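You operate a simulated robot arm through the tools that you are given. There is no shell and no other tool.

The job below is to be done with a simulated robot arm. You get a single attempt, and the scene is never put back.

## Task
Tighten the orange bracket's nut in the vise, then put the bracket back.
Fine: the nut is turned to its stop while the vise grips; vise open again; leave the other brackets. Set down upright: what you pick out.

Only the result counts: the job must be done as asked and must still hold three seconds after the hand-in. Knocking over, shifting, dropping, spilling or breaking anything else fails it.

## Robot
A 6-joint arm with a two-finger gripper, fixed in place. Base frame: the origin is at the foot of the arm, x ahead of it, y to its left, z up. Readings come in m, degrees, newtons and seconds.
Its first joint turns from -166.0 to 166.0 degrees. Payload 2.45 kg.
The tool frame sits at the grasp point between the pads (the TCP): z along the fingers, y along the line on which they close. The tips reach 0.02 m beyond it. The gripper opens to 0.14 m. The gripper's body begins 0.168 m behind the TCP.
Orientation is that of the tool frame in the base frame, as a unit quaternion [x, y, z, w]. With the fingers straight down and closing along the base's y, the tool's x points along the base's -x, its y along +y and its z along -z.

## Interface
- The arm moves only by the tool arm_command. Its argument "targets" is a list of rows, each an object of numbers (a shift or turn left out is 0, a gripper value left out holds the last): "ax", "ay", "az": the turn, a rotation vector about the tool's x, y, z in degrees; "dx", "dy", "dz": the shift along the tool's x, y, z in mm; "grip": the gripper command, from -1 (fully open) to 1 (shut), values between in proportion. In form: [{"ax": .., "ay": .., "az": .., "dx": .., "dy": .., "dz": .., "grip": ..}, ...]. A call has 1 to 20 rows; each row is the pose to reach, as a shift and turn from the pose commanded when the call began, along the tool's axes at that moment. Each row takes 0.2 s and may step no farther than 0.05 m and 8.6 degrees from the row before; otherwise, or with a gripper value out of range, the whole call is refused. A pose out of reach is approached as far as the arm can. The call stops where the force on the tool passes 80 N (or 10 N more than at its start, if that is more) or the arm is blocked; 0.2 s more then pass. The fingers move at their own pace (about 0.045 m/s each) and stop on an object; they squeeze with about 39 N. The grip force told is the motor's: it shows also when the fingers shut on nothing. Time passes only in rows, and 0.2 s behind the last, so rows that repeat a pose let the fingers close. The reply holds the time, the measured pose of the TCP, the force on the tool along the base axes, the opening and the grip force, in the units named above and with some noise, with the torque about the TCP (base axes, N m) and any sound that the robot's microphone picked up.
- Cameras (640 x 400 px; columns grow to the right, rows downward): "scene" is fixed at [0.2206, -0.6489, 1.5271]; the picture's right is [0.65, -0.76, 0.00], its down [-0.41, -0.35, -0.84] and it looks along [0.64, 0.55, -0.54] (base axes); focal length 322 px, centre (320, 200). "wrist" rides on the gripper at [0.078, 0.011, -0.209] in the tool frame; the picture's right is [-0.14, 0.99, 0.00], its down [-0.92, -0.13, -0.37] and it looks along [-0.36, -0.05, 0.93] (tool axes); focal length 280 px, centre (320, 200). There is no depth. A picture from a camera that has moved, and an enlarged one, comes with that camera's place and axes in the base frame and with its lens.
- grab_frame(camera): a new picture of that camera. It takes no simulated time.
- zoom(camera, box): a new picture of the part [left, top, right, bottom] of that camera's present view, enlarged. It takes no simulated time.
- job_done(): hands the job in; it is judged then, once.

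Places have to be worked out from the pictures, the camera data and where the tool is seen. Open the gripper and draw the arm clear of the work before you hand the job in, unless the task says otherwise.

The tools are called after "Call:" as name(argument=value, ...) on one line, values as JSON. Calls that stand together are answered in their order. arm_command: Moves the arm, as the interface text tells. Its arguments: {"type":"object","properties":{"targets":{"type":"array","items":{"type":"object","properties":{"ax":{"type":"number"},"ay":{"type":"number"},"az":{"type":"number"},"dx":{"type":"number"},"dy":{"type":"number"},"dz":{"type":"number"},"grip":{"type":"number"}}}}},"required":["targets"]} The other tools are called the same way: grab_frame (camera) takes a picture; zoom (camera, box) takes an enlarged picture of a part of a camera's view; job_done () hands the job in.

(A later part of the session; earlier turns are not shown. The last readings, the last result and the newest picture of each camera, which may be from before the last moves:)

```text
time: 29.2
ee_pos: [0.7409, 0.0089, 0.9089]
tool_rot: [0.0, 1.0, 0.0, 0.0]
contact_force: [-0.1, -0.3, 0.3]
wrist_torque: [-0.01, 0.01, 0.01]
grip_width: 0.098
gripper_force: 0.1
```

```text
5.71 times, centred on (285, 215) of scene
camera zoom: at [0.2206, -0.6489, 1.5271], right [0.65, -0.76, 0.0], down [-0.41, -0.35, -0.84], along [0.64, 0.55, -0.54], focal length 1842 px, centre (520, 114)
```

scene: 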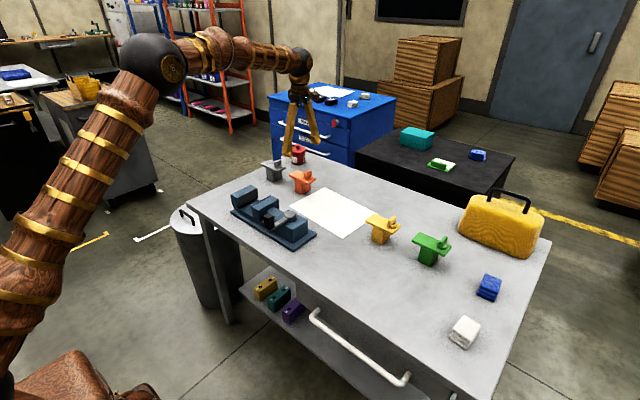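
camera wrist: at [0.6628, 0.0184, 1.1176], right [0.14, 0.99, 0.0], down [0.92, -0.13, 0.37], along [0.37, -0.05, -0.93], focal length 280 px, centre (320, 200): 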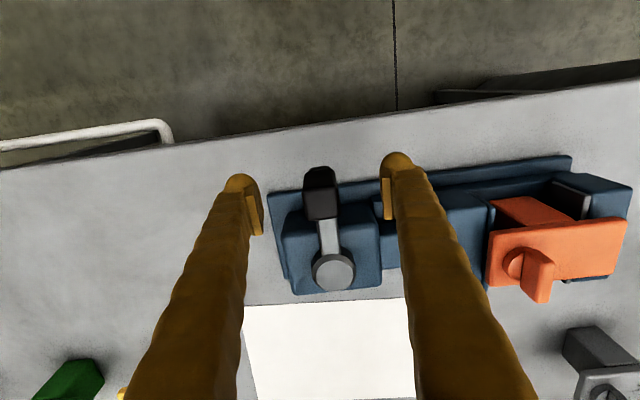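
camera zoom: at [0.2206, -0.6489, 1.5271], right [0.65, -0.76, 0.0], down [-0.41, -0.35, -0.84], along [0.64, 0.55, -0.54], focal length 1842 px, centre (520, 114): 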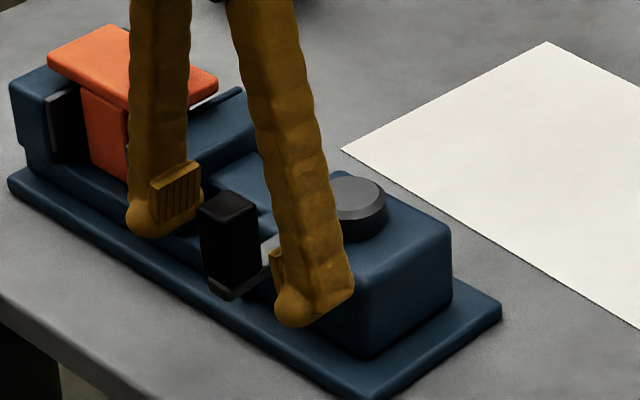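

The knob is centred between the fingers. I close to about 0.031 m to cage it without clamping.

Call:
arm_command(targets=[{"grip": 0.55}, {"grip": 0.55}, {"grip": 0.55}, {"grip": 0.55}, {"grip": 0.55}])

Call:
zoom(camera="scene", box=[240, 180, 330, 250])

Call:
zoom(camera="wrist", box=[240, 130, 400, 290])

```text
time: 30.4
ee_pos: [0.7418, 0.0082, 0.9083]
tool_rot: [0.0, 1.0, 0.0, 0.001]
contact_force: [-0.6, -0.6, -0.5]
wrist_torque: [0.01, -0.01, 0.01]
grip_width: 0.0317
gripper_force: 0.0
```

```text
5.71 times, centred on (285, 215) of scene
camera zoom: at [0.2206, -0.6489, 1.5271], right [0.65, -0.76, 0.0], down [-0.41, -0.35, -0.84], along [0.64, 0.55, -0.54], focal length 1842 px, centre (520, 114)
```

zoom: 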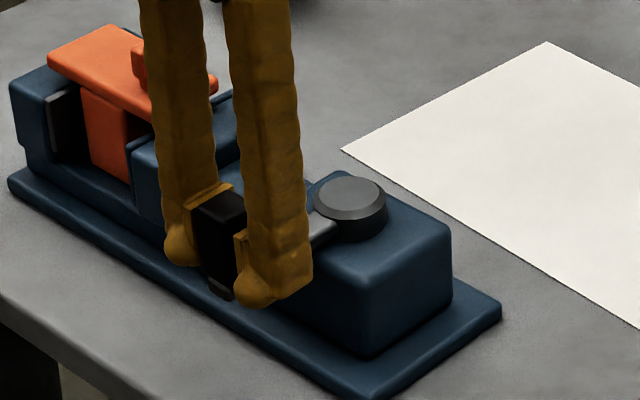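

```text
2.50 times, centred on (320, 210) of wrist
camera zoom: at [0.6628, 0.0184, 1.1177], right [0.14, 0.99, 0.0], down [0.92, -0.13, 0.37], along [0.37, -0.05, -0.93], focal length 701 px, centre (320, 175)
```

zoom: 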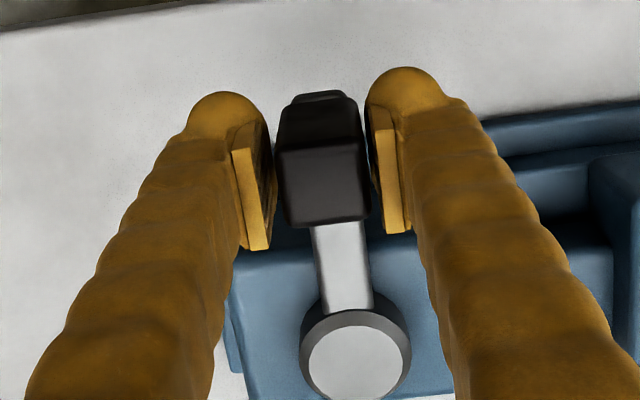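

The fingers cage the knob. I try the lever clockwise (seen from above) by 12° along its arc and watch the force and the moving jaw.

Call:
arm_command(targets=[{"az": 4, "dx": -0.2, "dy": 6}, {"az": 8, "dx": -0.8, "dy": 11.9}, {"az": 12, "dx": -1.9, "dy": 17.8}, {"az": 12, "dx": -1.9, "dy": 17.8}])

Call:
zoom(camera="scene", box=[225, 170, 325, 245])

Call:
zoom(camera="wrist", box=[240, 100, 640, 350])

```text
time: 31.4
ee_pos: [0.7431, 0.0253, 0.908]
tool_rot: [0.105, 0.994, -0.001, 0.001]
contact_force: [11.8, -59.4, -0.2]
wrist_torque: [1.44, 0.23, 1.42]
grip_width: 0.0619
gripper_force: 22.5
```

```text
5.33 times, centred on (275, 208) of scene
camera zoom: at [0.2206, -0.6489, 1.5271], right [0.65, -0.76, 0.0], down [-0.41, -0.35, -0.84], along [0.64, 0.55, -0.54], focal length 1719 px, centre (560, 160)
```

zoom: 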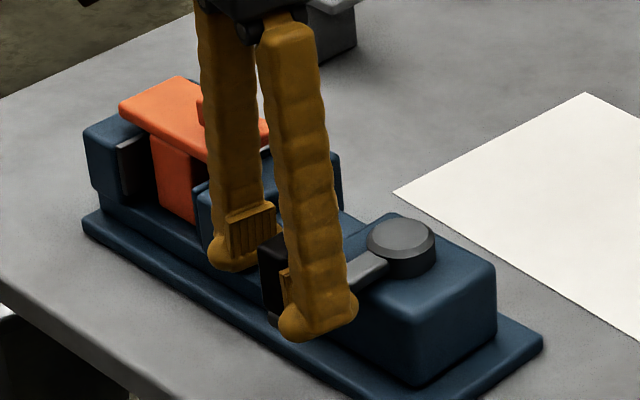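

```text
1.60 times, centred on (440, 225) of wrist
camera zoom: at [0.6688, 0.0507, 1.1174], right [0.34, 0.94, 0.0], down [0.87, -0.32, 0.37], along [0.35, -0.13, -0.93], focal length 449 px, centre (128, 160)
```

zoom: 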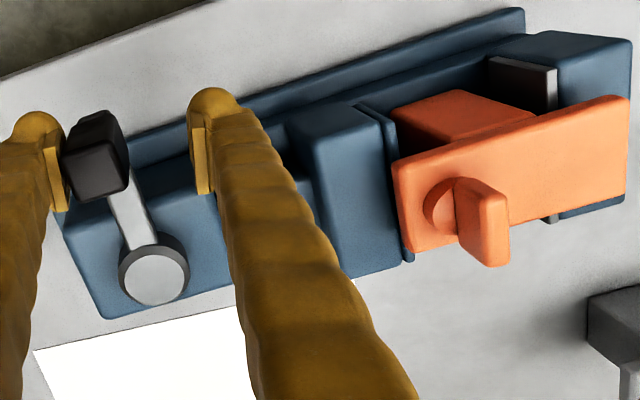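

Clockwise is blocked: the knob stayed put and the finger was forced open with about 59 N, so that is the lever's stop (vise open). I go back to the starting pose of the knob.

Call:
arm_command(targets=[{"az": -4, "dx": -0.6, "dy": -6}, {"az": -8, "dx": -1.2, "dy": -12}, {"az": -12, "dx": -1.8, "dy": -17.8}, {"az": -12, "dx": -1.8, "dy": -17.8}])

Call:
zoom(camera="scene", box=[225, 170, 325, 245])

Call:
zoom(camera="wrist", box=[240, 130, 400, 290])

```text
time: 32.4
ee_pos: [0.7414, 0.008, 0.9086]
tool_rot: [0.0, 1.0, 0.0, 0.001]
contact_force: [0.3, 0.6, -0.2]
wrist_torque: [-0.02, 0.01, 0.02]
grip_width: 0.0317
gripper_force: 0.1
```

```text
5.33 times, centred on (275, 208) of scene
camera zoom: at [0.2206, -0.6489, 1.5271], right [0.65, -0.76, 0.0], down [-0.41, -0.35, -0.84], along [0.64, 0.55, -0.54], focal length 1719 px, centre (560, 160)
```

zoom: 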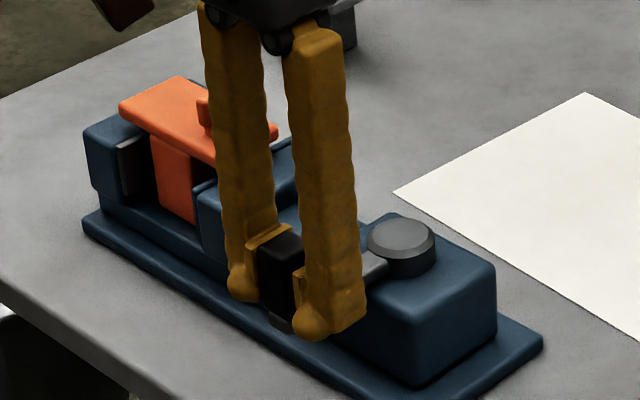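

```text
2.50 times, centred on (320, 210) of wrist
camera zoom: at [0.6624, 0.0184, 1.1177], right [0.14, 0.99, 0.0], down [0.92, -0.13, 0.37], along [0.37, -0.05, -0.93], focal length 701 px, centre (320, 175)
```

zoom: 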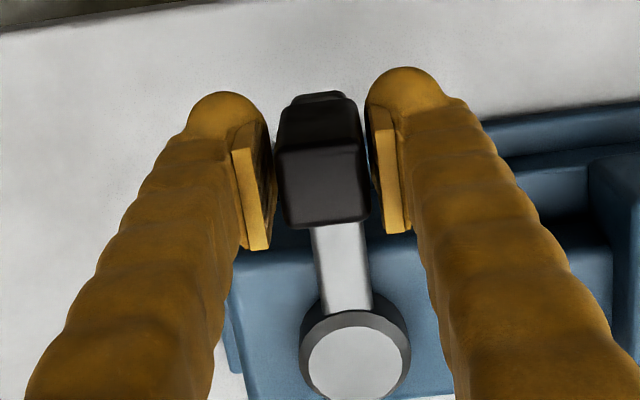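

The lever is unchanged. Now I try it counter-clockwise by 12° along its arc.

Call:
arm_command(targets=[{"az": -4, "dx": -0.2, "dy": -6}, {"az": -8, "dx": -0.8, "dy": -11.9}, {"az": -12, "dx": -1.9, "dy": -17.8}, {"az": -12, "dx": -1.9, "dy": -17.8}])

Call:
zoom(camera="scene", box=[225, 170, 325, 245])

Call:
zoom(camera="wrist", box=[240, 100, 640, 350])

```text
time: 33.4
ee_pos: [0.7442, -0.0107, 0.9079]
tool_rot: [-0.104, 0.995, 0.0, 0.001]
contact_force: [-0.8, 2.2, -0.6]
wrist_torque: [0.01, 0.0, -0.02]
grip_width: 0.0325
gripper_force: 1.1
```

```text
5.33 times, centred on (275, 208) of scene
camera zoom: at [0.2206, -0.6489, 1.5271], right [0.65, -0.76, 0.0], down [-0.41, -0.35, -0.84], along [0.64, 0.55, -0.54], focal length 1719 px, centre (560, 160)
```

zoom: 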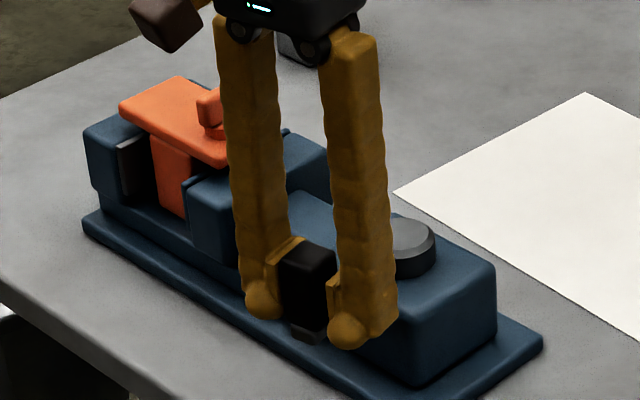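

```text
1.60 times, centred on (440, 225) of wrist
camera zoom: at [0.6639, -0.0164, 1.1174], right [-0.07, 1.0, 0.0], down [0.93, 0.07, 0.37], along [0.37, 0.03, -0.93], focal length 449 px, centre (128, 160)
```

zoom: 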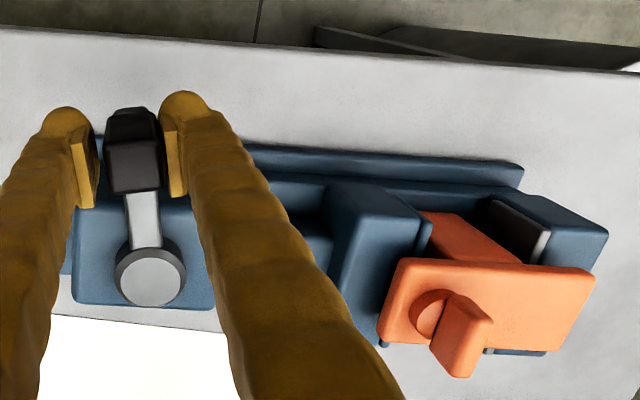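

Counter-clockwise moves freely (2 N) and the moving jaw has advanced toward the block. I continue the arc another 36°.

Call:
arm_command(targets=[{"az": -6, "dx": -0.5, "dy": -8.9}, {"az": -12, "dx": -1.9, "dy": -17.8}, {"az": -18, "dx": -4.2, "dy": -26.4}, {"az": -24, "dx": -7.4, "dy": -34.8}, {"az": -30, "dx": -11.5, "dy": -42.8}, {"az": -36, "dx": -16.3, "dy": -50.3}, {"az": -36, "dx": -16.3, "dy": -50.3}])

Call:
zoom(camera="scene", box=[225, 170, 325, 245])

Call:
grab_frame(camera="wrist")

```text
time: 35.0
ee_pos: [0.7705, -0.057, 0.9092]
tool_rot: [-0.406, 0.914, 0.001, 0.001]
contact_force: [-1.4, 1.1, 0.2]
wrist_torque: [-0.02, 0.02, -0.01]
grip_width: 0.0323
gripper_force: 0.7
```

```text
5.33 times, centred on (275, 208) of scene
camera zoom: at [0.2206, -0.6489, 1.5271], right [0.65, -0.76, 0.0], down [-0.41, -0.35, -0.84], along [0.64, 0.55, -0.54], focal length 1719 px, centre (560, 160)
```

zoom: 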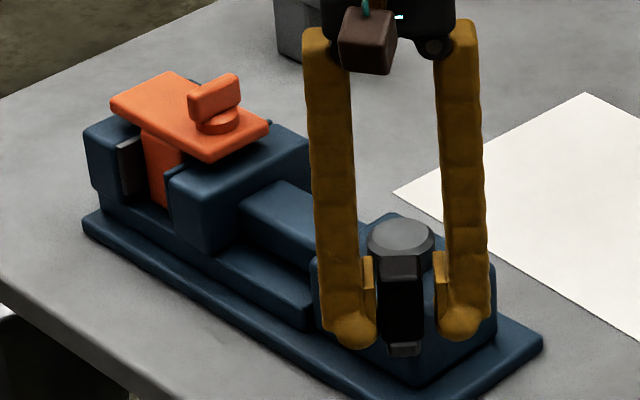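

```text
taken
camera wrist: at [0.7093, -0.1076, 1.1182], right [-0.64, 0.76, 0.0], down [0.71, 0.6, 0.37], along [0.28, 0.24, -0.93], focal length 280 px, centre (320, 200)
```

wrist: 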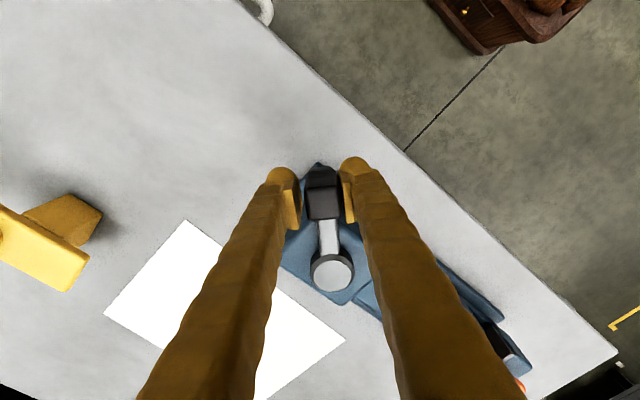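

The lever has turned 48°, the jaw has advanced and started to push the block toward the fixed jaw. I continue another 24°.

Call:
arm_command(targets=[{"az": -6, "dx": -0.5, "dy": -8.9}, {"az": -12, "dx": -1.9, "dy": -17.8}, {"az": -18, "dx": -4.2, "dy": -26.4}, {"az": -24, "dx": -7.4, "dy": -34.8}, {"az": -24, "dx": -7.4, "dy": -34.8}])

Call:
zoom(camera="scene", box=[225, 170, 325, 245])

```text
time: 36.2
ee_pos: [0.8013, -0.0734, 0.909]
tool_rot: [-0.587, 0.809, -0.001, 0.0]
contact_force: [0.1, -0.1, 0.0]
wrist_torque: [-0.02, -0.02, 0.0]
grip_width: 0.0315
gripper_force: 0.0
```

```text
5.33 times, centred on (275, 208) of scene
camera zoom: at [0.2206, -0.6489, 1.5271], right [0.65, -0.76, 0.0], down [-0.41, -0.35, -0.84], along [0.64, 0.55, -0.54], focal length 1719 px, centre (560, 160)
```

zoom: 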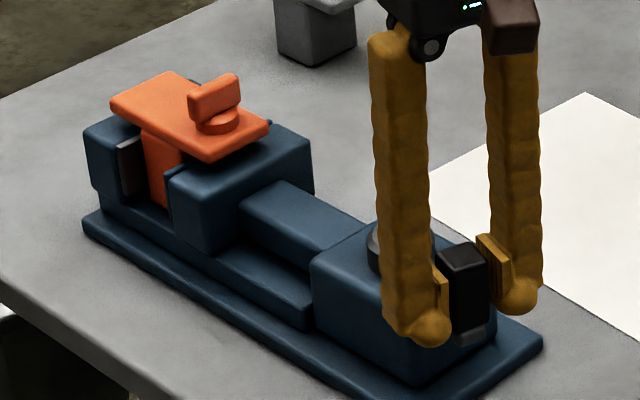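

The block is now against the fixed jaw and the moving jaw against the block; the lever still turns freely. I continue toward its end stop in smaller steps.

Call:
arm_command(targets=[{"az": -5, "dx": -0.3, "dy": -7.5}, {"az": -10, "dx": -1.3, "dy": -14.8}, {"az": -15, "dx": -2.9, "dy": -22.1}, {"az": -20, "dx": -5.2, "dy": -29.2}, {"az": -20, "dx": -5.2, "dy": -29.2}])

Call:
zoom(camera="scene", box=[225, 170, 325, 245])

Call:
grab_frame(camera="wrist")

```text
time: 37.4
ee_pos: [0.8276, -0.0772, 0.9079]
tool_rot: [0.719, -0.694, 0.0, 0.0]
contact_force: [-51.7, 20.2, -1.1]
wrist_torque: [-0.44, -1.28, -1.34]
grip_width: 0.0597
gripper_force: 21.3
```

```text
5.33 times, centred on (275, 208) of scene
camera zoom: at [0.2206, -0.6489, 1.5271], right [0.65, -0.76, 0.0], down [-0.41, -0.35, -0.84], along [0.64, 0.55, -0.54], focal length 1719 px, centre (560, 160)
```

zoom: 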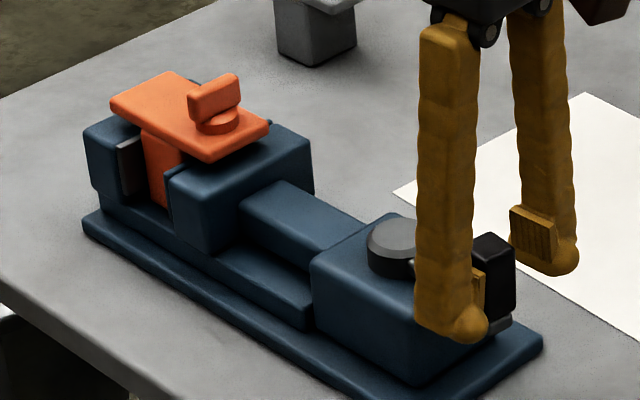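

```text
taken
camera wrist: at [0.8202, -0.156, 1.1169], right [-0.99, 0.1, 0.0], down [0.1, 0.92, 0.37], along [0.04, 0.37, -0.93], focal length 280 px, centre (320, 200)
```

wrist: 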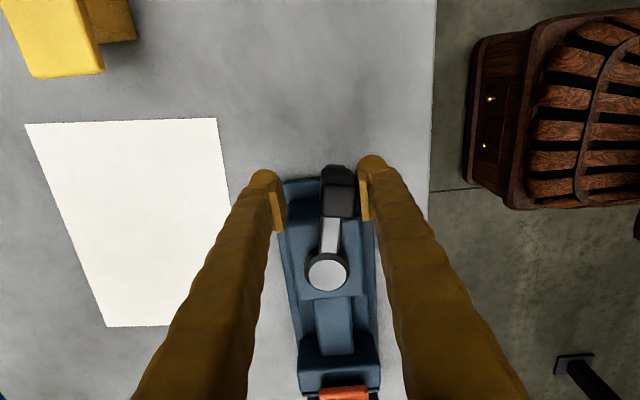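

The lever now pushes back (about 52 N, finger forced open), so it is at or near its closed stop. I zoom to judge the lever angle and the grip on the block.

Call:
zoom(camera="wrist", box=[260, 150, 400, 290])

Call:
zoom(camera="scene", box=[235, 180, 285, 220])

```text
2.86 times, centred on (330, 220) of wrist
camera zoom: at [0.8202, -0.156, 1.1169], right [-0.99, 0.1, 0.0], down [0.1, 0.92, 0.37], along [0.04, 0.37, -0.93], focal length 801 px, centre (291, 143)
```

zoom: 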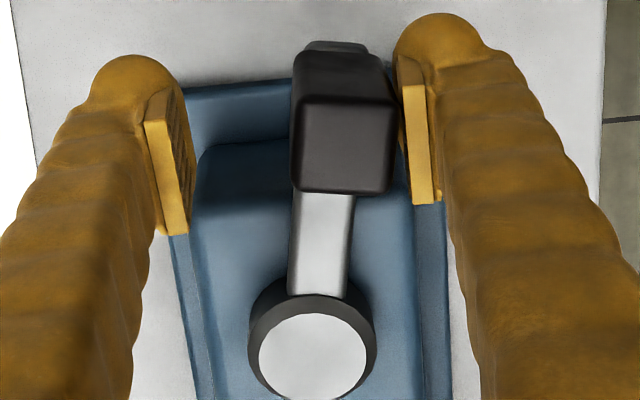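

```text
10.00 times, centred on (260, 200) of scene
camera zoom: at [0.2206, -0.6489, 1.5271], right [0.65, -0.76, 0.0], down [-0.41, -0.35, -0.84], along [0.64, 0.55, -0.54], focal length 3223 px, centre (920, 200)
```

zoom: 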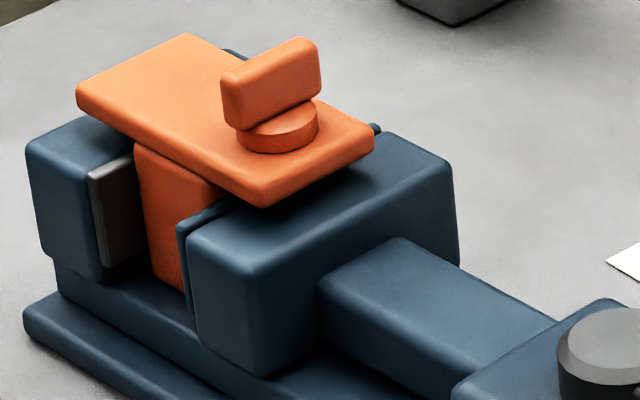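

The lever sits at about 80° and the block is pinched between both jaws. I back the fingers off the stop by 12° to take the load off and see whether the lever stays.

Call:
arm_command(targets=[{"az": 4, "dx": -0.2, "dy": 6}, {"az": 8, "dx": -0.8, "dy": 11.9}, {"az": 12, "dx": -1.9, "dy": 17.8}, {"az": 12, "dx": -1.9, "dy": 17.8}])

Call:
zoom(camera="wrist", box=[260, 150, 400, 290])

Call:
zoom(camera="scene", box=[235, 170, 335, 245])

```text
time: 38.4
ee_pos: [0.8121, -0.0744, 0.9095]
tool_rot: [-0.643, 0.766, 0.0, 0.001]
contact_force: [-0.2, -0.2, -0.3]
wrist_torque: [0.0, 0.0, 0.0]
grip_width: 0.0315
gripper_force: 0.0
```

```text
2.86 times, centred on (330, 220) of wrist
camera zoom: at [0.7875, -0.1521, 1.1183], right [-0.95, 0.31, 0.0], down [0.29, 0.88, 0.37], along [0.12, 0.35, -0.93], focal length 801 px, centre (291, 143)
```

zoom: 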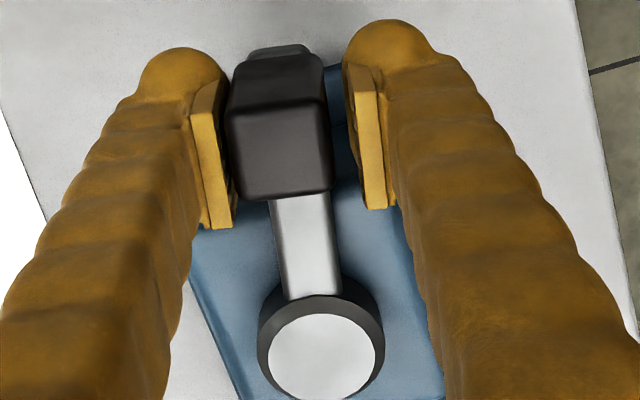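

```text
5.33 times, centred on (285, 208) of scene
camera zoom: at [0.2206, -0.6489, 1.5271], right [0.65, -0.76, 0.0], down [-0.41, -0.35, -0.84], along [0.64, 0.55, -0.54], focal length 1719 px, centre (507, 160)
```

zoom: 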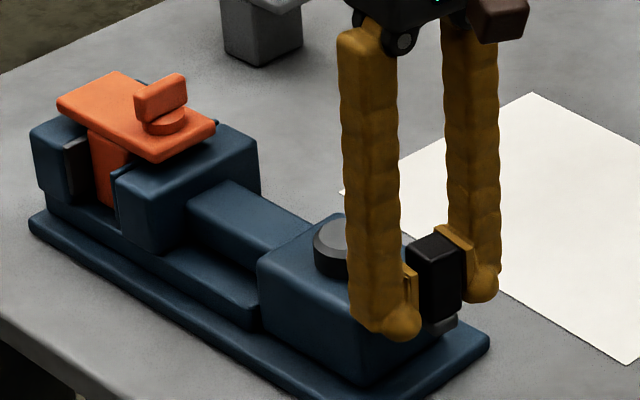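

The lever stays closed on its own. I open the fingers and lift clear of the knob.

Call:
arm_command(targets=[{"grip": -0.3}, {"grip": -0.3}, {"grip": -0.3}, {"grip": -0.3, "dz": -20}, {"grip": -0.3, "dz": -60}, {"grip": -0.3, "dz": -100}, {"grip": -0.3, "dz": -140}, {"grip": -0.3, "dz": -140}])

Call:
grab_frame(camera="wrist")

```text
time: 40.2
ee_pos: [0.8118, -0.0759, 1.0484]
tool_rot: [-0.643, 0.766, -0.001, 0.001]
contact_force: [-0.7, 0.0, 0.8]
wrist_torque: [-0.01, 0.02, 0.01]
grip_width: 0.0909
gripper_force: 0.1
```

```text
taken
camera wrist: at [0.7865, -0.1517, 1.2581], right [-0.95, 0.31, 0.0], down [0.29, 0.88, 0.37], along [0.11, 0.35, -0.93], focal length 280 px, centre (320, 200)
```

wrist: 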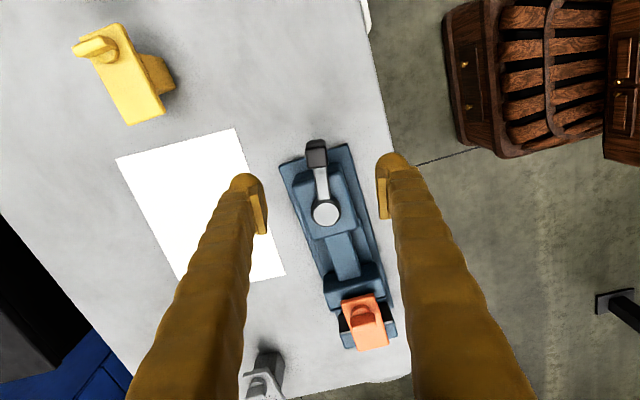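

I move over the nut and turn the tool back by 80° so the fingers will close along y, staying at this height.

Call:
arm_command(targets=[{"az": 8, "dx": -25.5, "dy": 5.7}, {"az": 16, "dx": -51, "dy": 11.4}, {"az": 24, "dx": -76.5, "dy": 17.1}, {"az": 32, "dx": -102, "dy": 22.8}, {"az": 40, "dx": -127.5, "dy": 28.6}, {"az": 48, "dx": -153, "dy": 34.3}, {"az": 56, "dx": -178.5, "dy": 40}, {"az": 64, "dx": -204, "dy": 45.7}, {"az": 72, "dx": -229.5, "dy": 51.4}, {"az": 80, "dx": -255, "dy": 57.1}, {"az": 80, "dx": -255, "dy": 57.1}])

Call:
grab_frame(camera="wrist")

Call:
zoom(camera="wrist", box=[250, 120, 410, 220])

```text
time: 42.6
ee_pos: [0.8008, 0.1847, 1.0483]
tool_rot: [0.001, 1.0, 0.0, 0.001]
contact_force: [0.9, 0.1, 1.0]
wrist_torque: [0.0, 0.01, 0.01]
grip_width: 0.0908
gripper_force: 0.0
```

```text
taken
camera wrist: at [0.7219, 0.195, 1.2576], right [0.14, 0.99, 0.0], down [0.92, -0.13, 0.37], along [0.37, -0.05, -0.93], focal length 280 px, centre (320, 200)
```

wrist: 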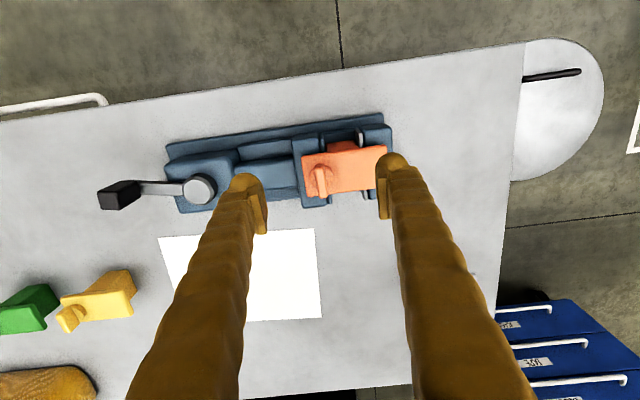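

```text
4.00 times, centred on (330, 170) of wrist
camera zoom: at [0.7219, 0.195, 1.2576], right [0.14, 0.99, 0.0], down [0.92, -0.13, 0.37], along [0.37, -0.05, -0.93], focal length 1122 px, centre (280, 320)
```

zoom: 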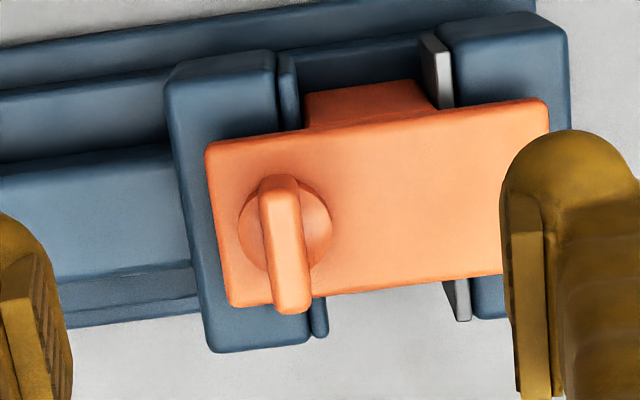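

The nut's wing is centred at about (0.8285, 0.182), lying along x, ~10 mm thick with its top near z 0.93. I move above it and descend to z≈0.945 to check.

Call:
arm_command(targets=[{"dx": -28, "dy": -2.7}, {"dx": -28, "dy": -2.7, "dz": 40}, {"dx": -28, "dy": -2.7, "dz": 75}, {"dx": -28, "dy": -2.7, "dz": 103}, {"dx": -28, "dy": -2.7, "dz": 103}])

Call:
zoom(camera="wrist", box=[220, 110, 420, 250])

Call:
zoom(camera="scene", box=[230, 160, 300, 215])

```text
time: 43.8
ee_pos: [0.8283, 0.1824, 0.9458]
tool_rot: [0.0, 1.0, 0.001, 0.001]
contact_force: [-0.4, -0.2, -0.1]
wrist_torque: [0.01, 0.0, -0.03]
grip_width: 0.0909
gripper_force: 0.0
```

```text
2.86 times, centred on (320, 180) of wrist
camera zoom: at [0.7495, 0.1924, 1.1552], right [0.14, 0.99, 0.0], down [0.92, -0.13, 0.37], along [0.37, -0.05, -0.93], focal length 801 px, centre (320, 257)
```

zoom: 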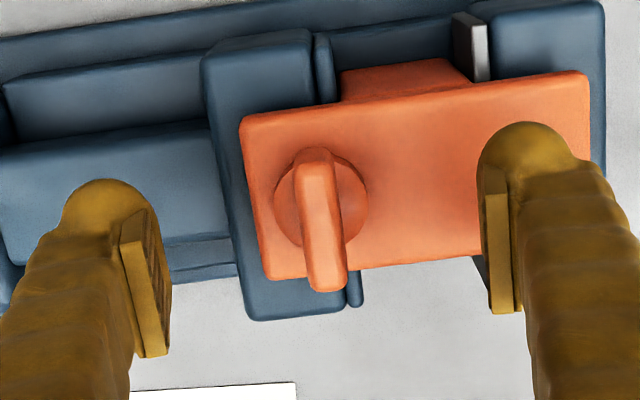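

```text
7.27 times, centred on (265, 188) of scene
camera zoom: at [0.2206, -0.6489, 1.5271], right [0.65, -0.76, 0.0], down [-0.41, -0.35, -0.84], along [0.64, 0.55, -0.54], focal length 2344 px, centre (720, 291)
```

zoom: 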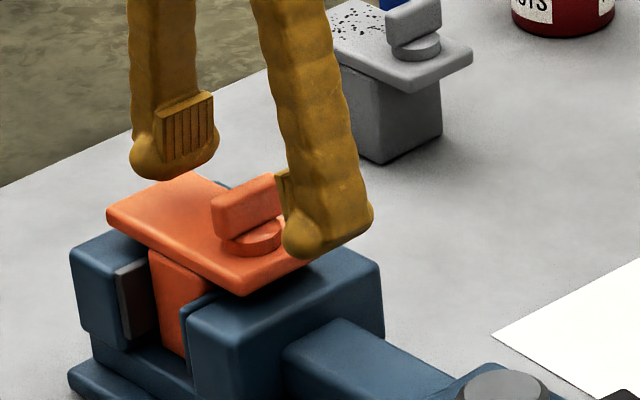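

The TCP is right over the nut axis. I lower to z≈0.932 so the tips end just above the nut's disc.

Call:
arm_command(targets=[{"dz": 5}, {"dz": 10}, {"dz": 14}, {"dz": 14}])

Call:
zoom(camera="scene", box=[230, 160, 300, 215])

```text
time: 44.8
ee_pos: [0.8283, 0.1822, 0.9311]
tool_rot: [0.0, 1.0, 0.0, 0.001]
contact_force: [-0.4, -0.4, -0.1]
wrist_torque: [0.01, -0.01, -0.02]
grip_width: 0.091
gripper_force: 0.0
```

```text
7.27 times, centred on (265, 188) of scene
camera zoom: at [0.2206, -0.6489, 1.5271], right [0.65, -0.76, 0.0], down [-0.41, -0.35, -0.84], along [0.64, 0.55, -0.54], focal length 2344 px, centre (720, 291)
```

zoom: 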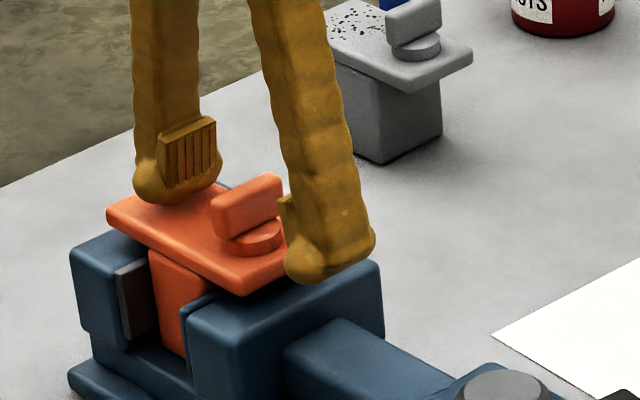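

The tips are still above the plate. I lower 3 mm more and close on the wing; the closed width will tell whether it is the wing (~10 mm) or the disc (~30 mm).

Call:
arm_command(targets=[{"dz": 1.5}, {"dz": 3}, {"dz": 3, "grip": 1}, {"dz": 3, "grip": 1}, {"dz": 3, "grip": 1}, {"dz": 3, "grip": 1}, {"dz": 3, "grip": 1}, {"dz": 3, "grip": 1}, {"dz": 3, "grip": 1}])

Call:
zoom(camera="scene", box=[230, 160, 300, 215])

Call:
zoom(camera="wrist", box=[220, 110, 420, 250])

```text
time: 46.6
ee_pos: [0.8313, 0.1828, 0.9372]
tool_rot: [-0.001, 1.0, 0.001, 0.006]
contact_force: [-3.6, -2.5, 49.0]
wrist_torque: [-0.06, 0.16, 0.01]
grip_width: 0.0111
gripper_force: 32.5
stopped in row 8: the force on the tool passed its limit at 86 N (the readings are from after the stop); the commanded pose is now the measured one
```

```text
7.27 times, centred on (265, 188) of scene
camera zoom: at [0.2206, -0.6489, 1.5271], right [0.65, -0.76, 0.0], down [-0.41, -0.35, -0.84], along [0.64, 0.55, -0.54], focal length 2344 px, centre (720, 291)
```

zoom: 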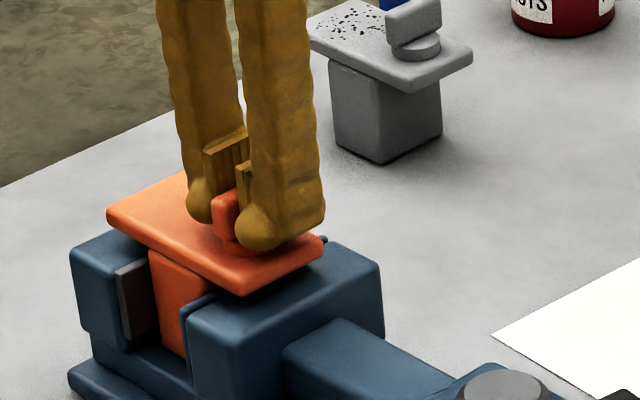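

```text
2.86 times, centred on (320, 180) of wrist
camera zoom: at [0.7499, 0.1924, 1.1455], right [0.14, 0.99, 0.0], down [0.92, -0.13, 0.38], along [0.38, -0.05, -0.93], focal length 801 px, centre (320, 257)
```

zoom: 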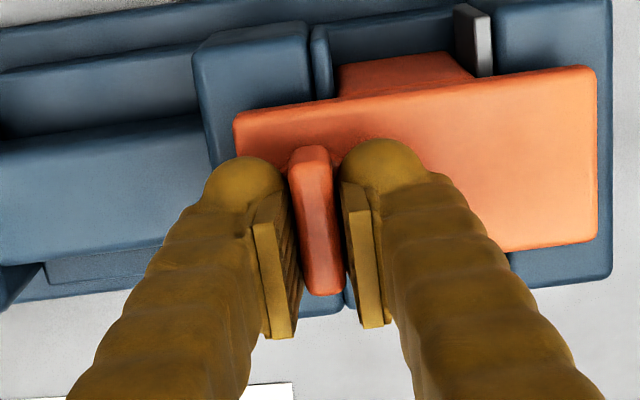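

Closing the fingers pushed the tips onto the nut's disc (49 N upward), so the disc top is higher than I judged. I open a little and rise to relieve that.

Call:
arm_command(targets=[{"grip": 0.5}, {"grip": 0.5, "dz": -1.5}, {"grip": 0.5, "dz": -3}, {"grip": 0.5, "dz": -3}])

Call:
zoom(camera="scene", box=[230, 160, 300, 215])

Call:
zoom(camera="wrist", box=[220, 110, 420, 250])

```text
time: 47.6
ee_pos: [0.829, 0.183, 0.9355]
tool_rot: [0.0, 1.0, 0.001, 0.002]
contact_force: [-0.1, 0.5, -0.5]
wrist_torque: [0.04, 0.02, -0.01]
grip_width: 0.035
gripper_force: 0.1
```

```text
7.27 times, centred on (265, 188) of scene
camera zoom: at [0.2206, -0.6489, 1.5271], right [0.65, -0.76, 0.0], down [-0.41, -0.35, -0.84], along [0.64, 0.55, -0.54], focal length 2344 px, centre (720, 291)
```

zoom: 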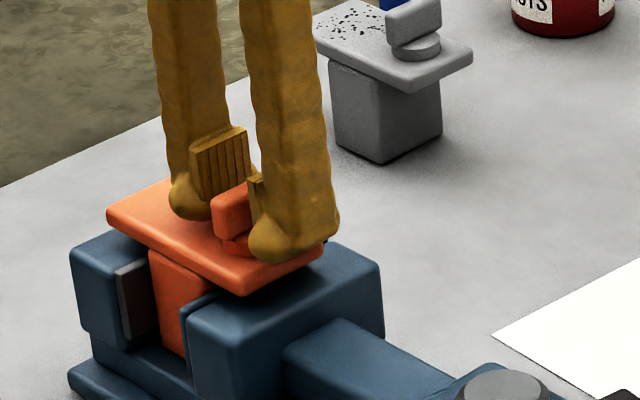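

```text
2.86 times, centred on (320, 180) of wrist
camera zoom: at [0.7499, 0.1927, 1.1441], right [0.14, 0.99, 0.0], down [0.92, -0.13, 0.37], along [0.37, -0.05, -0.93], focal length 801 px, centre (320, 257)
```

zoom: 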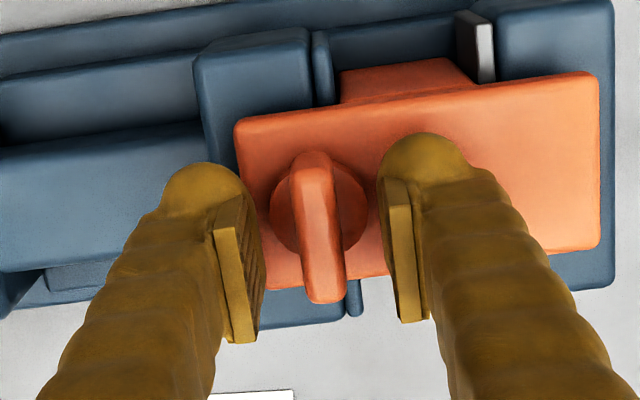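

The force is gone and the wing is unharmed, centred between the pads. I rise 4.5 mm so the tips clear the disc and close again.

Call:
arm_command(targets=[{"dz": -4.5}, {"dz": -4.5, "grip": 1}, {"dz": -4.5, "grip": 1}, {"dz": -4.5, "grip": 1}, {"dz": -4.5, "grip": 1}])

Call:
zoom(camera="wrist", box=[220, 110, 420, 250])

Call:
zoom(camera="scene", box=[230, 160, 300, 215])

```text
time: 48.8
ee_pos: [0.8303, 0.1839, 0.9408]
tool_rot: [0.0, 1.0, 0.001, 0.004]
contact_force: [0.8, -0.3, 0.2]
wrist_torque: [0.0, 0.02, -0.05]
grip_width: 0.0107
gripper_force: 37.7
```

```text
2.86 times, centred on (320, 180) of wrist
camera zoom: at [0.7501, 0.1927, 1.1493], right [0.14, 0.99, 0.0], down [0.92, -0.13, 0.37], along [0.37, -0.05, -0.93], focal length 801 px, centre (320, 257)
```

zoom: 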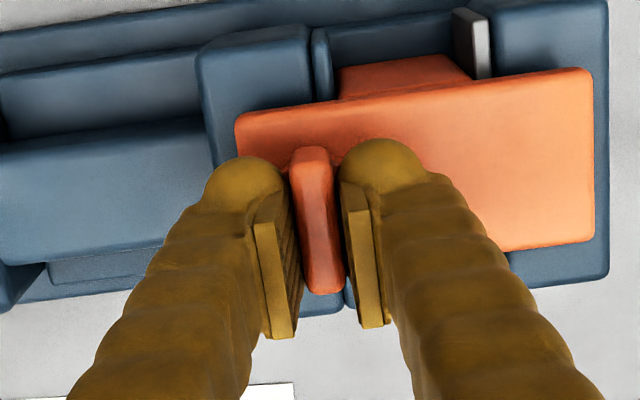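

```text
7.27 times, centred on (265, 188) of scene
camera zoom: at [0.2206, -0.6489, 1.5271], right [0.65, -0.76, 0.0], down [-0.41, -0.35, -0.84], along [0.64, 0.55, -0.54], focal length 2344 px, centre (720, 291)
```

zoom: 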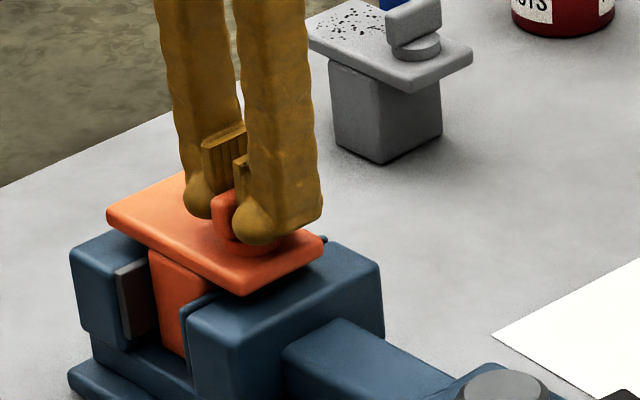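

The pads hold the wing (10.7 mm, 38 N) with no stray force. I turn clockwise 24° in 6° steps and read the torque.

Call:
arm_command(targets=[{"az": 6}, {"az": 12}, {"az": 18}, {"az": 24}, {"az": 24}])

Call:
zoom(camera="scene", box=[230, 160, 300, 215])

Call:
zoom(camera="wrist", box=[220, 110, 420, 250])

```text
time: 50.0
ee_pos: [0.8309, 0.1816, 0.9407]
tool_rot: [0.209, 0.978, 0.001, 0.003]
contact_force: [-7.1, -29.3, -0.2]
wrist_torque: [-0.28, 0.13, 0.11]
grip_width: 0.0104
gripper_force: 38.2
```

```text
7.27 times, centred on (265, 188) of scene
camera zoom: at [0.2206, -0.6489, 1.5271], right [0.65, -0.76, 0.0], down [-0.41, -0.35, -0.84], along [0.64, 0.55, -0.54], focal length 2344 px, centre (720, 291)
```

zoom: 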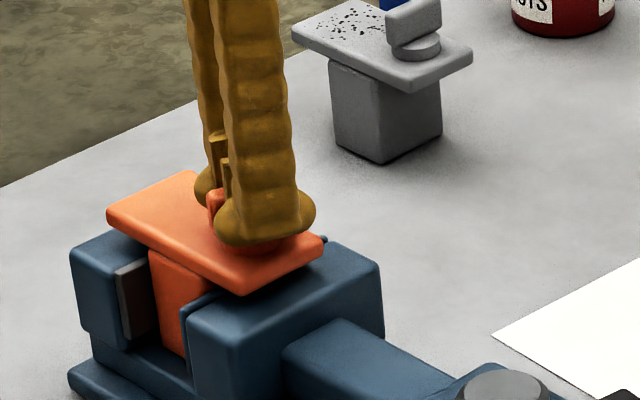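

```text
2.86 times, centred on (320, 180) of wrist
camera zoom: at [0.7613, 0.2226, 1.1496], right [0.53, 0.85, 0.0], down [0.79, -0.49, 0.37], along [0.32, -0.19, -0.93], focal length 801 px, centre (320, 257)
```

zoom: 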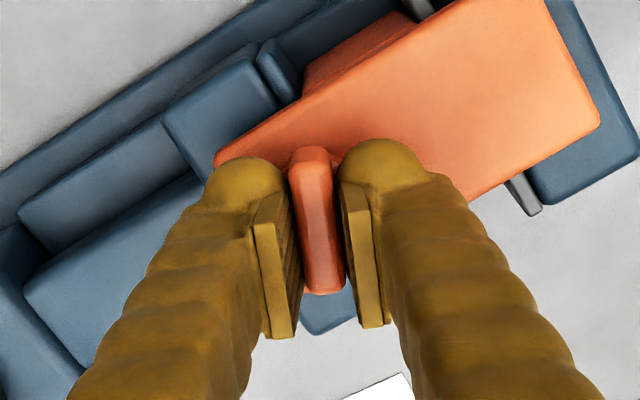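

The nut turned 24° with little torque, but a 29 N side force shows the nut's axis is about 5 mm toward −x from my tool centre. I shift accordingly and keep turning about the true axis.

Call:
arm_command(targets=[{"dx": -0.5, "dy": -2.2}, {"az": 6, "dx": -0.5, "dy": -2.8}, {"az": 12, "dx": -0.4, "dy": -3.3}, {"az": 18, "dx": -0.2, "dy": -3.9}, {"az": 24, "dx": 0, "dy": -4.4}, {"az": 30, "dx": 0.2, "dy": -4.9}, {"az": 36, "dx": 0.5, "dy": -5.4}, {"az": 36, "dx": 0.5, "dy": -5.4}])

Call:
zoom(camera="wrist", box=[220, 110, 420, 250])

```text
time: 51.8
ee_pos: [0.8278, 0.1782, 0.9419]
tool_rot: [0.501, 0.866, 0.002, 0.003]
contact_force: [8.8, 35.3, -0.8]
wrist_torque: [0.92, 0.19, -0.04]
grip_width: 0.0108
gripper_force: 38.4
```

```text
2.86 times, centred on (320, 180) of wrist
camera zoom: at [0.7959, 0.2508, 1.1501], right [0.93, 0.37, 0.01], down [0.35, -0.86, 0.37], along [0.14, -0.34, -0.93], focal length 801 px, centre (320, 257)
```

zoom: 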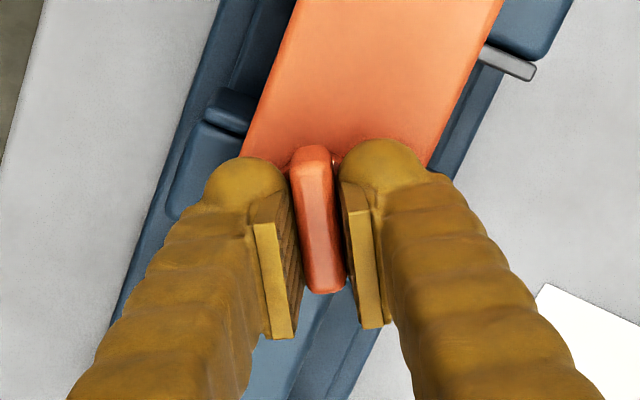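

The side force reversed, so I over-corrected: combining both readings puts the nut axis at about (0.8276, 0.1825), matching the camera. I shift onto it and continue turning purely about the tool axis.

Call:
arm_command(targets=[{"dx": 1.5, "dy": 0.9}, {"dx": 3, "dy": 1.75}, {"dx": 3, "dy": 1.75}])

```text
time: 52.6
ee_pos: [0.8269, 0.1799, 0.9413]
tool_rot: [0.5, 0.866, 0.002, 0.003]
contact_force: [-0.5, -18.2, 10.9]
wrist_torque: [-0.8, -0.32, 0.0]
grip_width: 0.0106
gripper_force: 37.8
```

Nearly balanced; I take back about 1 mm and go on turning 42° clockwise.

Call:
arm_command(targets=[{"dx": -1, "dy": -0.6}, {"az": 6, "dx": -1, "dy": -0.6}, {"az": 12, "dx": -1, "dy": -0.6}, {"az": 18, "dx": -1, "dy": -0.6}, {"az": 24, "dx": -1, "dy": -0.6}, {"az": 30, "dx": -1, "dy": -0.6}, {"az": 36, "dx": -1, "dy": -0.6}, {"az": 42, "dx": -1, "dy": -0.6}, {"az": 42, "dx": -1, "dy": -0.6}])

Call:
zoom(camera="wrist", box=[220, 110, 420, 250])

Call:
zoom(camera="scene", box=[230, 160, 300, 215])

```text
time: 54.6
ee_pos: [0.827, 0.1814, 0.9406]
tool_rot: [0.778, 0.629, 0.003, 0.002]
contact_force: [-18.9, -7.3, 12.0]
wrist_torque: [0.1, 0.19, 1.22]
grip_width: 0.0158
gripper_force: 39.5
```

```text
2.86 times, centred on (320, 180) of wrist
camera zoom: at [0.8518, 0.2538, 1.1502], right [0.94, -0.34, 0.01], down [-0.32, -0.87, 0.36], along [-0.12, -0.34, -0.93], focal length 801 px, centre (320, 257)
```

zoom: 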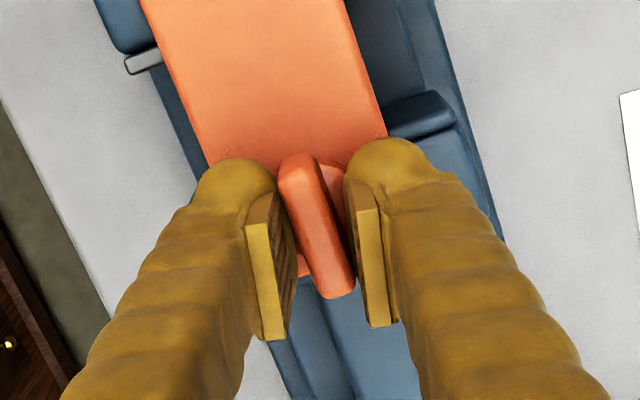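

```text
7.27 times, centred on (265, 188) of scene
camera zoom: at [0.2206, -0.6489, 1.5271], right [0.65, -0.76, 0.0], down [-0.41, -0.35, -0.84], along [0.64, 0.55, -0.54], focal length 2344 px, centre (720, 291)
```

zoom: 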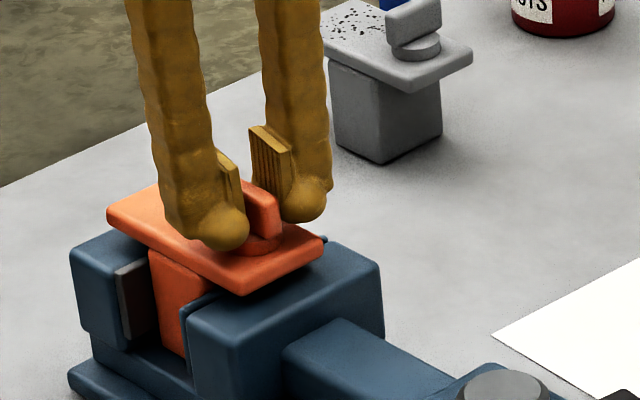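

At 102° of tool turn the wing lags about 12° behind the pads, the fingers are pried to 15.8 mm and torque rose to 1.2 N·m — the nut seems to have reached its stop at about 90°. I press 5° further to confirm that the wing no longer moves.

Call:
arm_command(targets=[{"az": 5}, {"az": 5}])

Call:
zoom(camera="wrist", box=[220, 110, 420, 250])

Call:
zoom(camera="scene", box=[230, 160, 300, 215])

```text
time: 55.2
ee_pos: [0.8272, 0.1796, 0.9405]
tool_rot: [0.805, 0.593, 0.002, 0.001]
contact_force: [-17.2, -2.5, 3.9]
wrist_torque: [-0.01, 0.17, 1.37]
grip_width: 0.0186
gripper_force: 39.2
```

```text
2.86 times, centred on (320, 180) of wrist
camera zoom: at [0.8583, 0.2507, 1.1503], right [0.91, -0.42, 0.01], down [-0.4, -0.84, 0.36], along [-0.15, -0.33, -0.93], focal length 801 px, centre (320, 257)
```

zoom: 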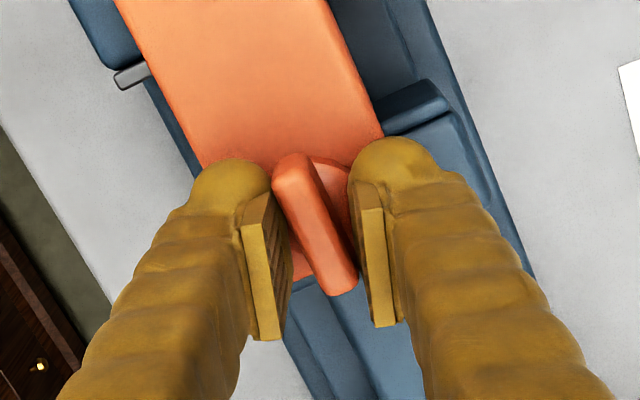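

```text
7.27 times, centred on (265, 188) of scene
camera zoom: at [0.2206, -0.6489, 1.5271], right [0.65, -0.76, 0.0], down [-0.41, -0.35, -0.84], along [0.64, 0.55, -0.54], focal length 2344 px, centre (720, 291)
```

zoom: 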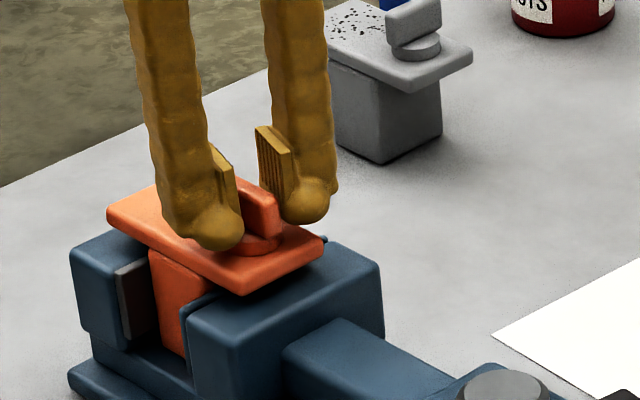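

The wing stayed put while the fingers were pried further (1.4 N·m): the nut is at its stop, with the wing now parallel to the plate. I open the fingers without turning back, then rise.

Call:
arm_command(targets=[{"grip": 0.1}, {"grip": 0.1}, {"grip": 0.1}, {"grip": 0.1, "dz": -15}, {"grip": 0.1, "dz": -50}, {"grip": 0.1, "dz": -90}, {"grip": 0.1, "dz": -110}, {"grip": 0.1, "dz": -110}])

Call:
grab_frame(camera="wrist")

Call:
zoom(camera="scene", box=[225, 160, 325, 245])

```text
time: 57.0
ee_pos: [0.8259, 0.1805, 1.0504]
tool_rot: [0.804, 0.595, 0.003, 0.002]
contact_force: [-0.4, -0.2, 0.2]
wrist_torque: [0.05, 0.02, -0.02]
grip_width: 0.063
gripper_force: 0.0
```

```text
taken
camera wrist: at [0.8581, 0.2503, 1.2603], right [0.91, -0.42, 0.01], down [-0.39, -0.84, 0.36], along [-0.15, -0.33, -0.93], focal length 280 px, centre (320, 200)
```

wrist: 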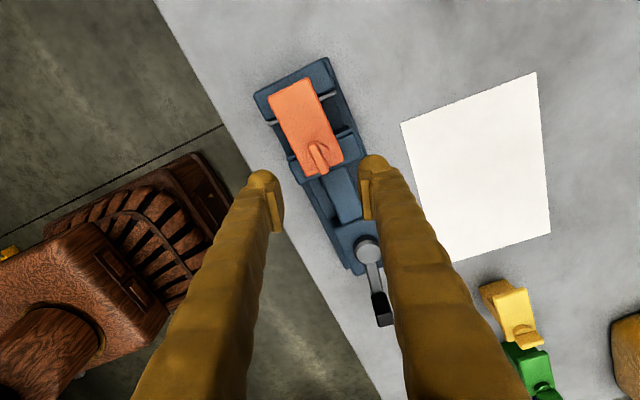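

```text
4.71 times, centred on (275, 202) of scene
camera zoom: at [0.2206, -0.6489, 1.5271], right [0.65, -0.76, 0.0], down [-0.41, -0.35, -0.84], along [0.64, 0.55, -0.54], focal length 1517 px, centre (532, 188)
```

zoom: 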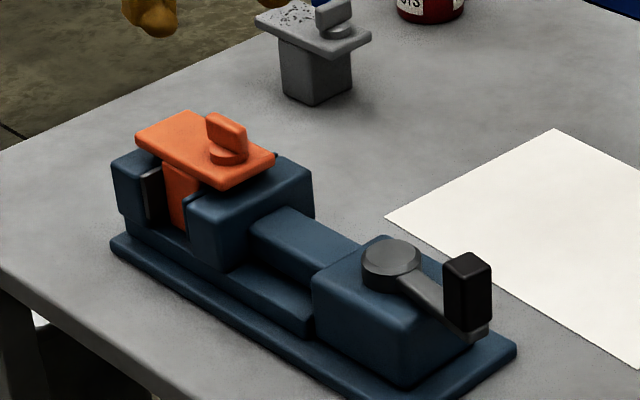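

The bracket is untouched in the vise with its wing now along the plate. I first remove the small tool tilt (about 0.4°) left from the earlier stop.

Call:
arm_command(targets=[{"ax": 0.39, "ay": -0.12}, {"ax": 0.39, "ay": -0.12}])

```text
time: 57.6
ee_pos: [0.8268, 0.1802, 1.0499]
tool_rot: [0.804, 0.595, 0.001, -0.001]
contact_force: [-0.4, -0.1, 0.3]
wrist_torque: [-0.01, -0.02, -0.01]
grip_width: 0.0631
gripper_force: 0.0
```

The tool is vertical again. I move over the lever knob while turning back counter-clockwise, at the same height.

Call:
arm_command(targets=[{"az": -8.3, "dx": -20.7, "dy": 5.1}, {"az": -16.6, "dx": -41.3, "dy": 10.2}, {"az": -24.9, "dx": -62, "dy": 15.4}, {"az": -33.2, "dx": -82.6, "dy": 20.5}, {"az": -41.5, "dx": -103.3, "dy": 25.6}, {"az": -49.8, "dx": -123.9, "dy": 30.7}, {"az": -58.1, "dx": -144.6, "dy": 35.8}, {"az": -66.4, "dx": -165.2, "dy": 40.9}, {"az": -74.7, "dx": -185.9, "dy": 46.1}, {"az": -83, "dx": -206.5, "dy": 51.2}, {"az": -91.3, "dx": -227.2, "dy": 56.3}, {"az": -99.6, "dx": -247.8, "dy": 61.4}, {"az": -107, "dx": -247.8, "dy": 61.4}, {"az": -107, "dx": -247.8, "dy": 61.4}])

Call:
grab_frame(camera="wrist")

```text
time: 60.6
ee_pos: [0.8125, -0.0744, 1.0508]
tool_rot: [0.0, 1.0, 0.001, 0.0]
contact_force: [-0.7, 0.0, 0.0]
wrist_torque: [0.02, -0.01, -0.01]
grip_width: 0.0631
gripper_force: 0.0
```

```text
taken
camera wrist: at [0.734, -0.0647, 1.2602], right [0.14, 0.99, 0.0], down [0.92, -0.13, 0.37], along [0.37, -0.05, -0.93], focal length 280 px, centre (320, 200)
```

wrist: 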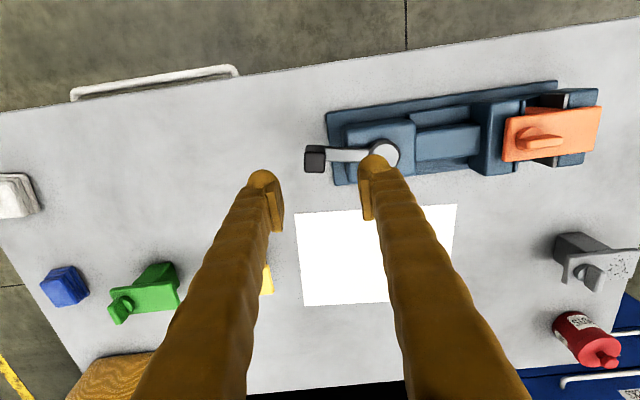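

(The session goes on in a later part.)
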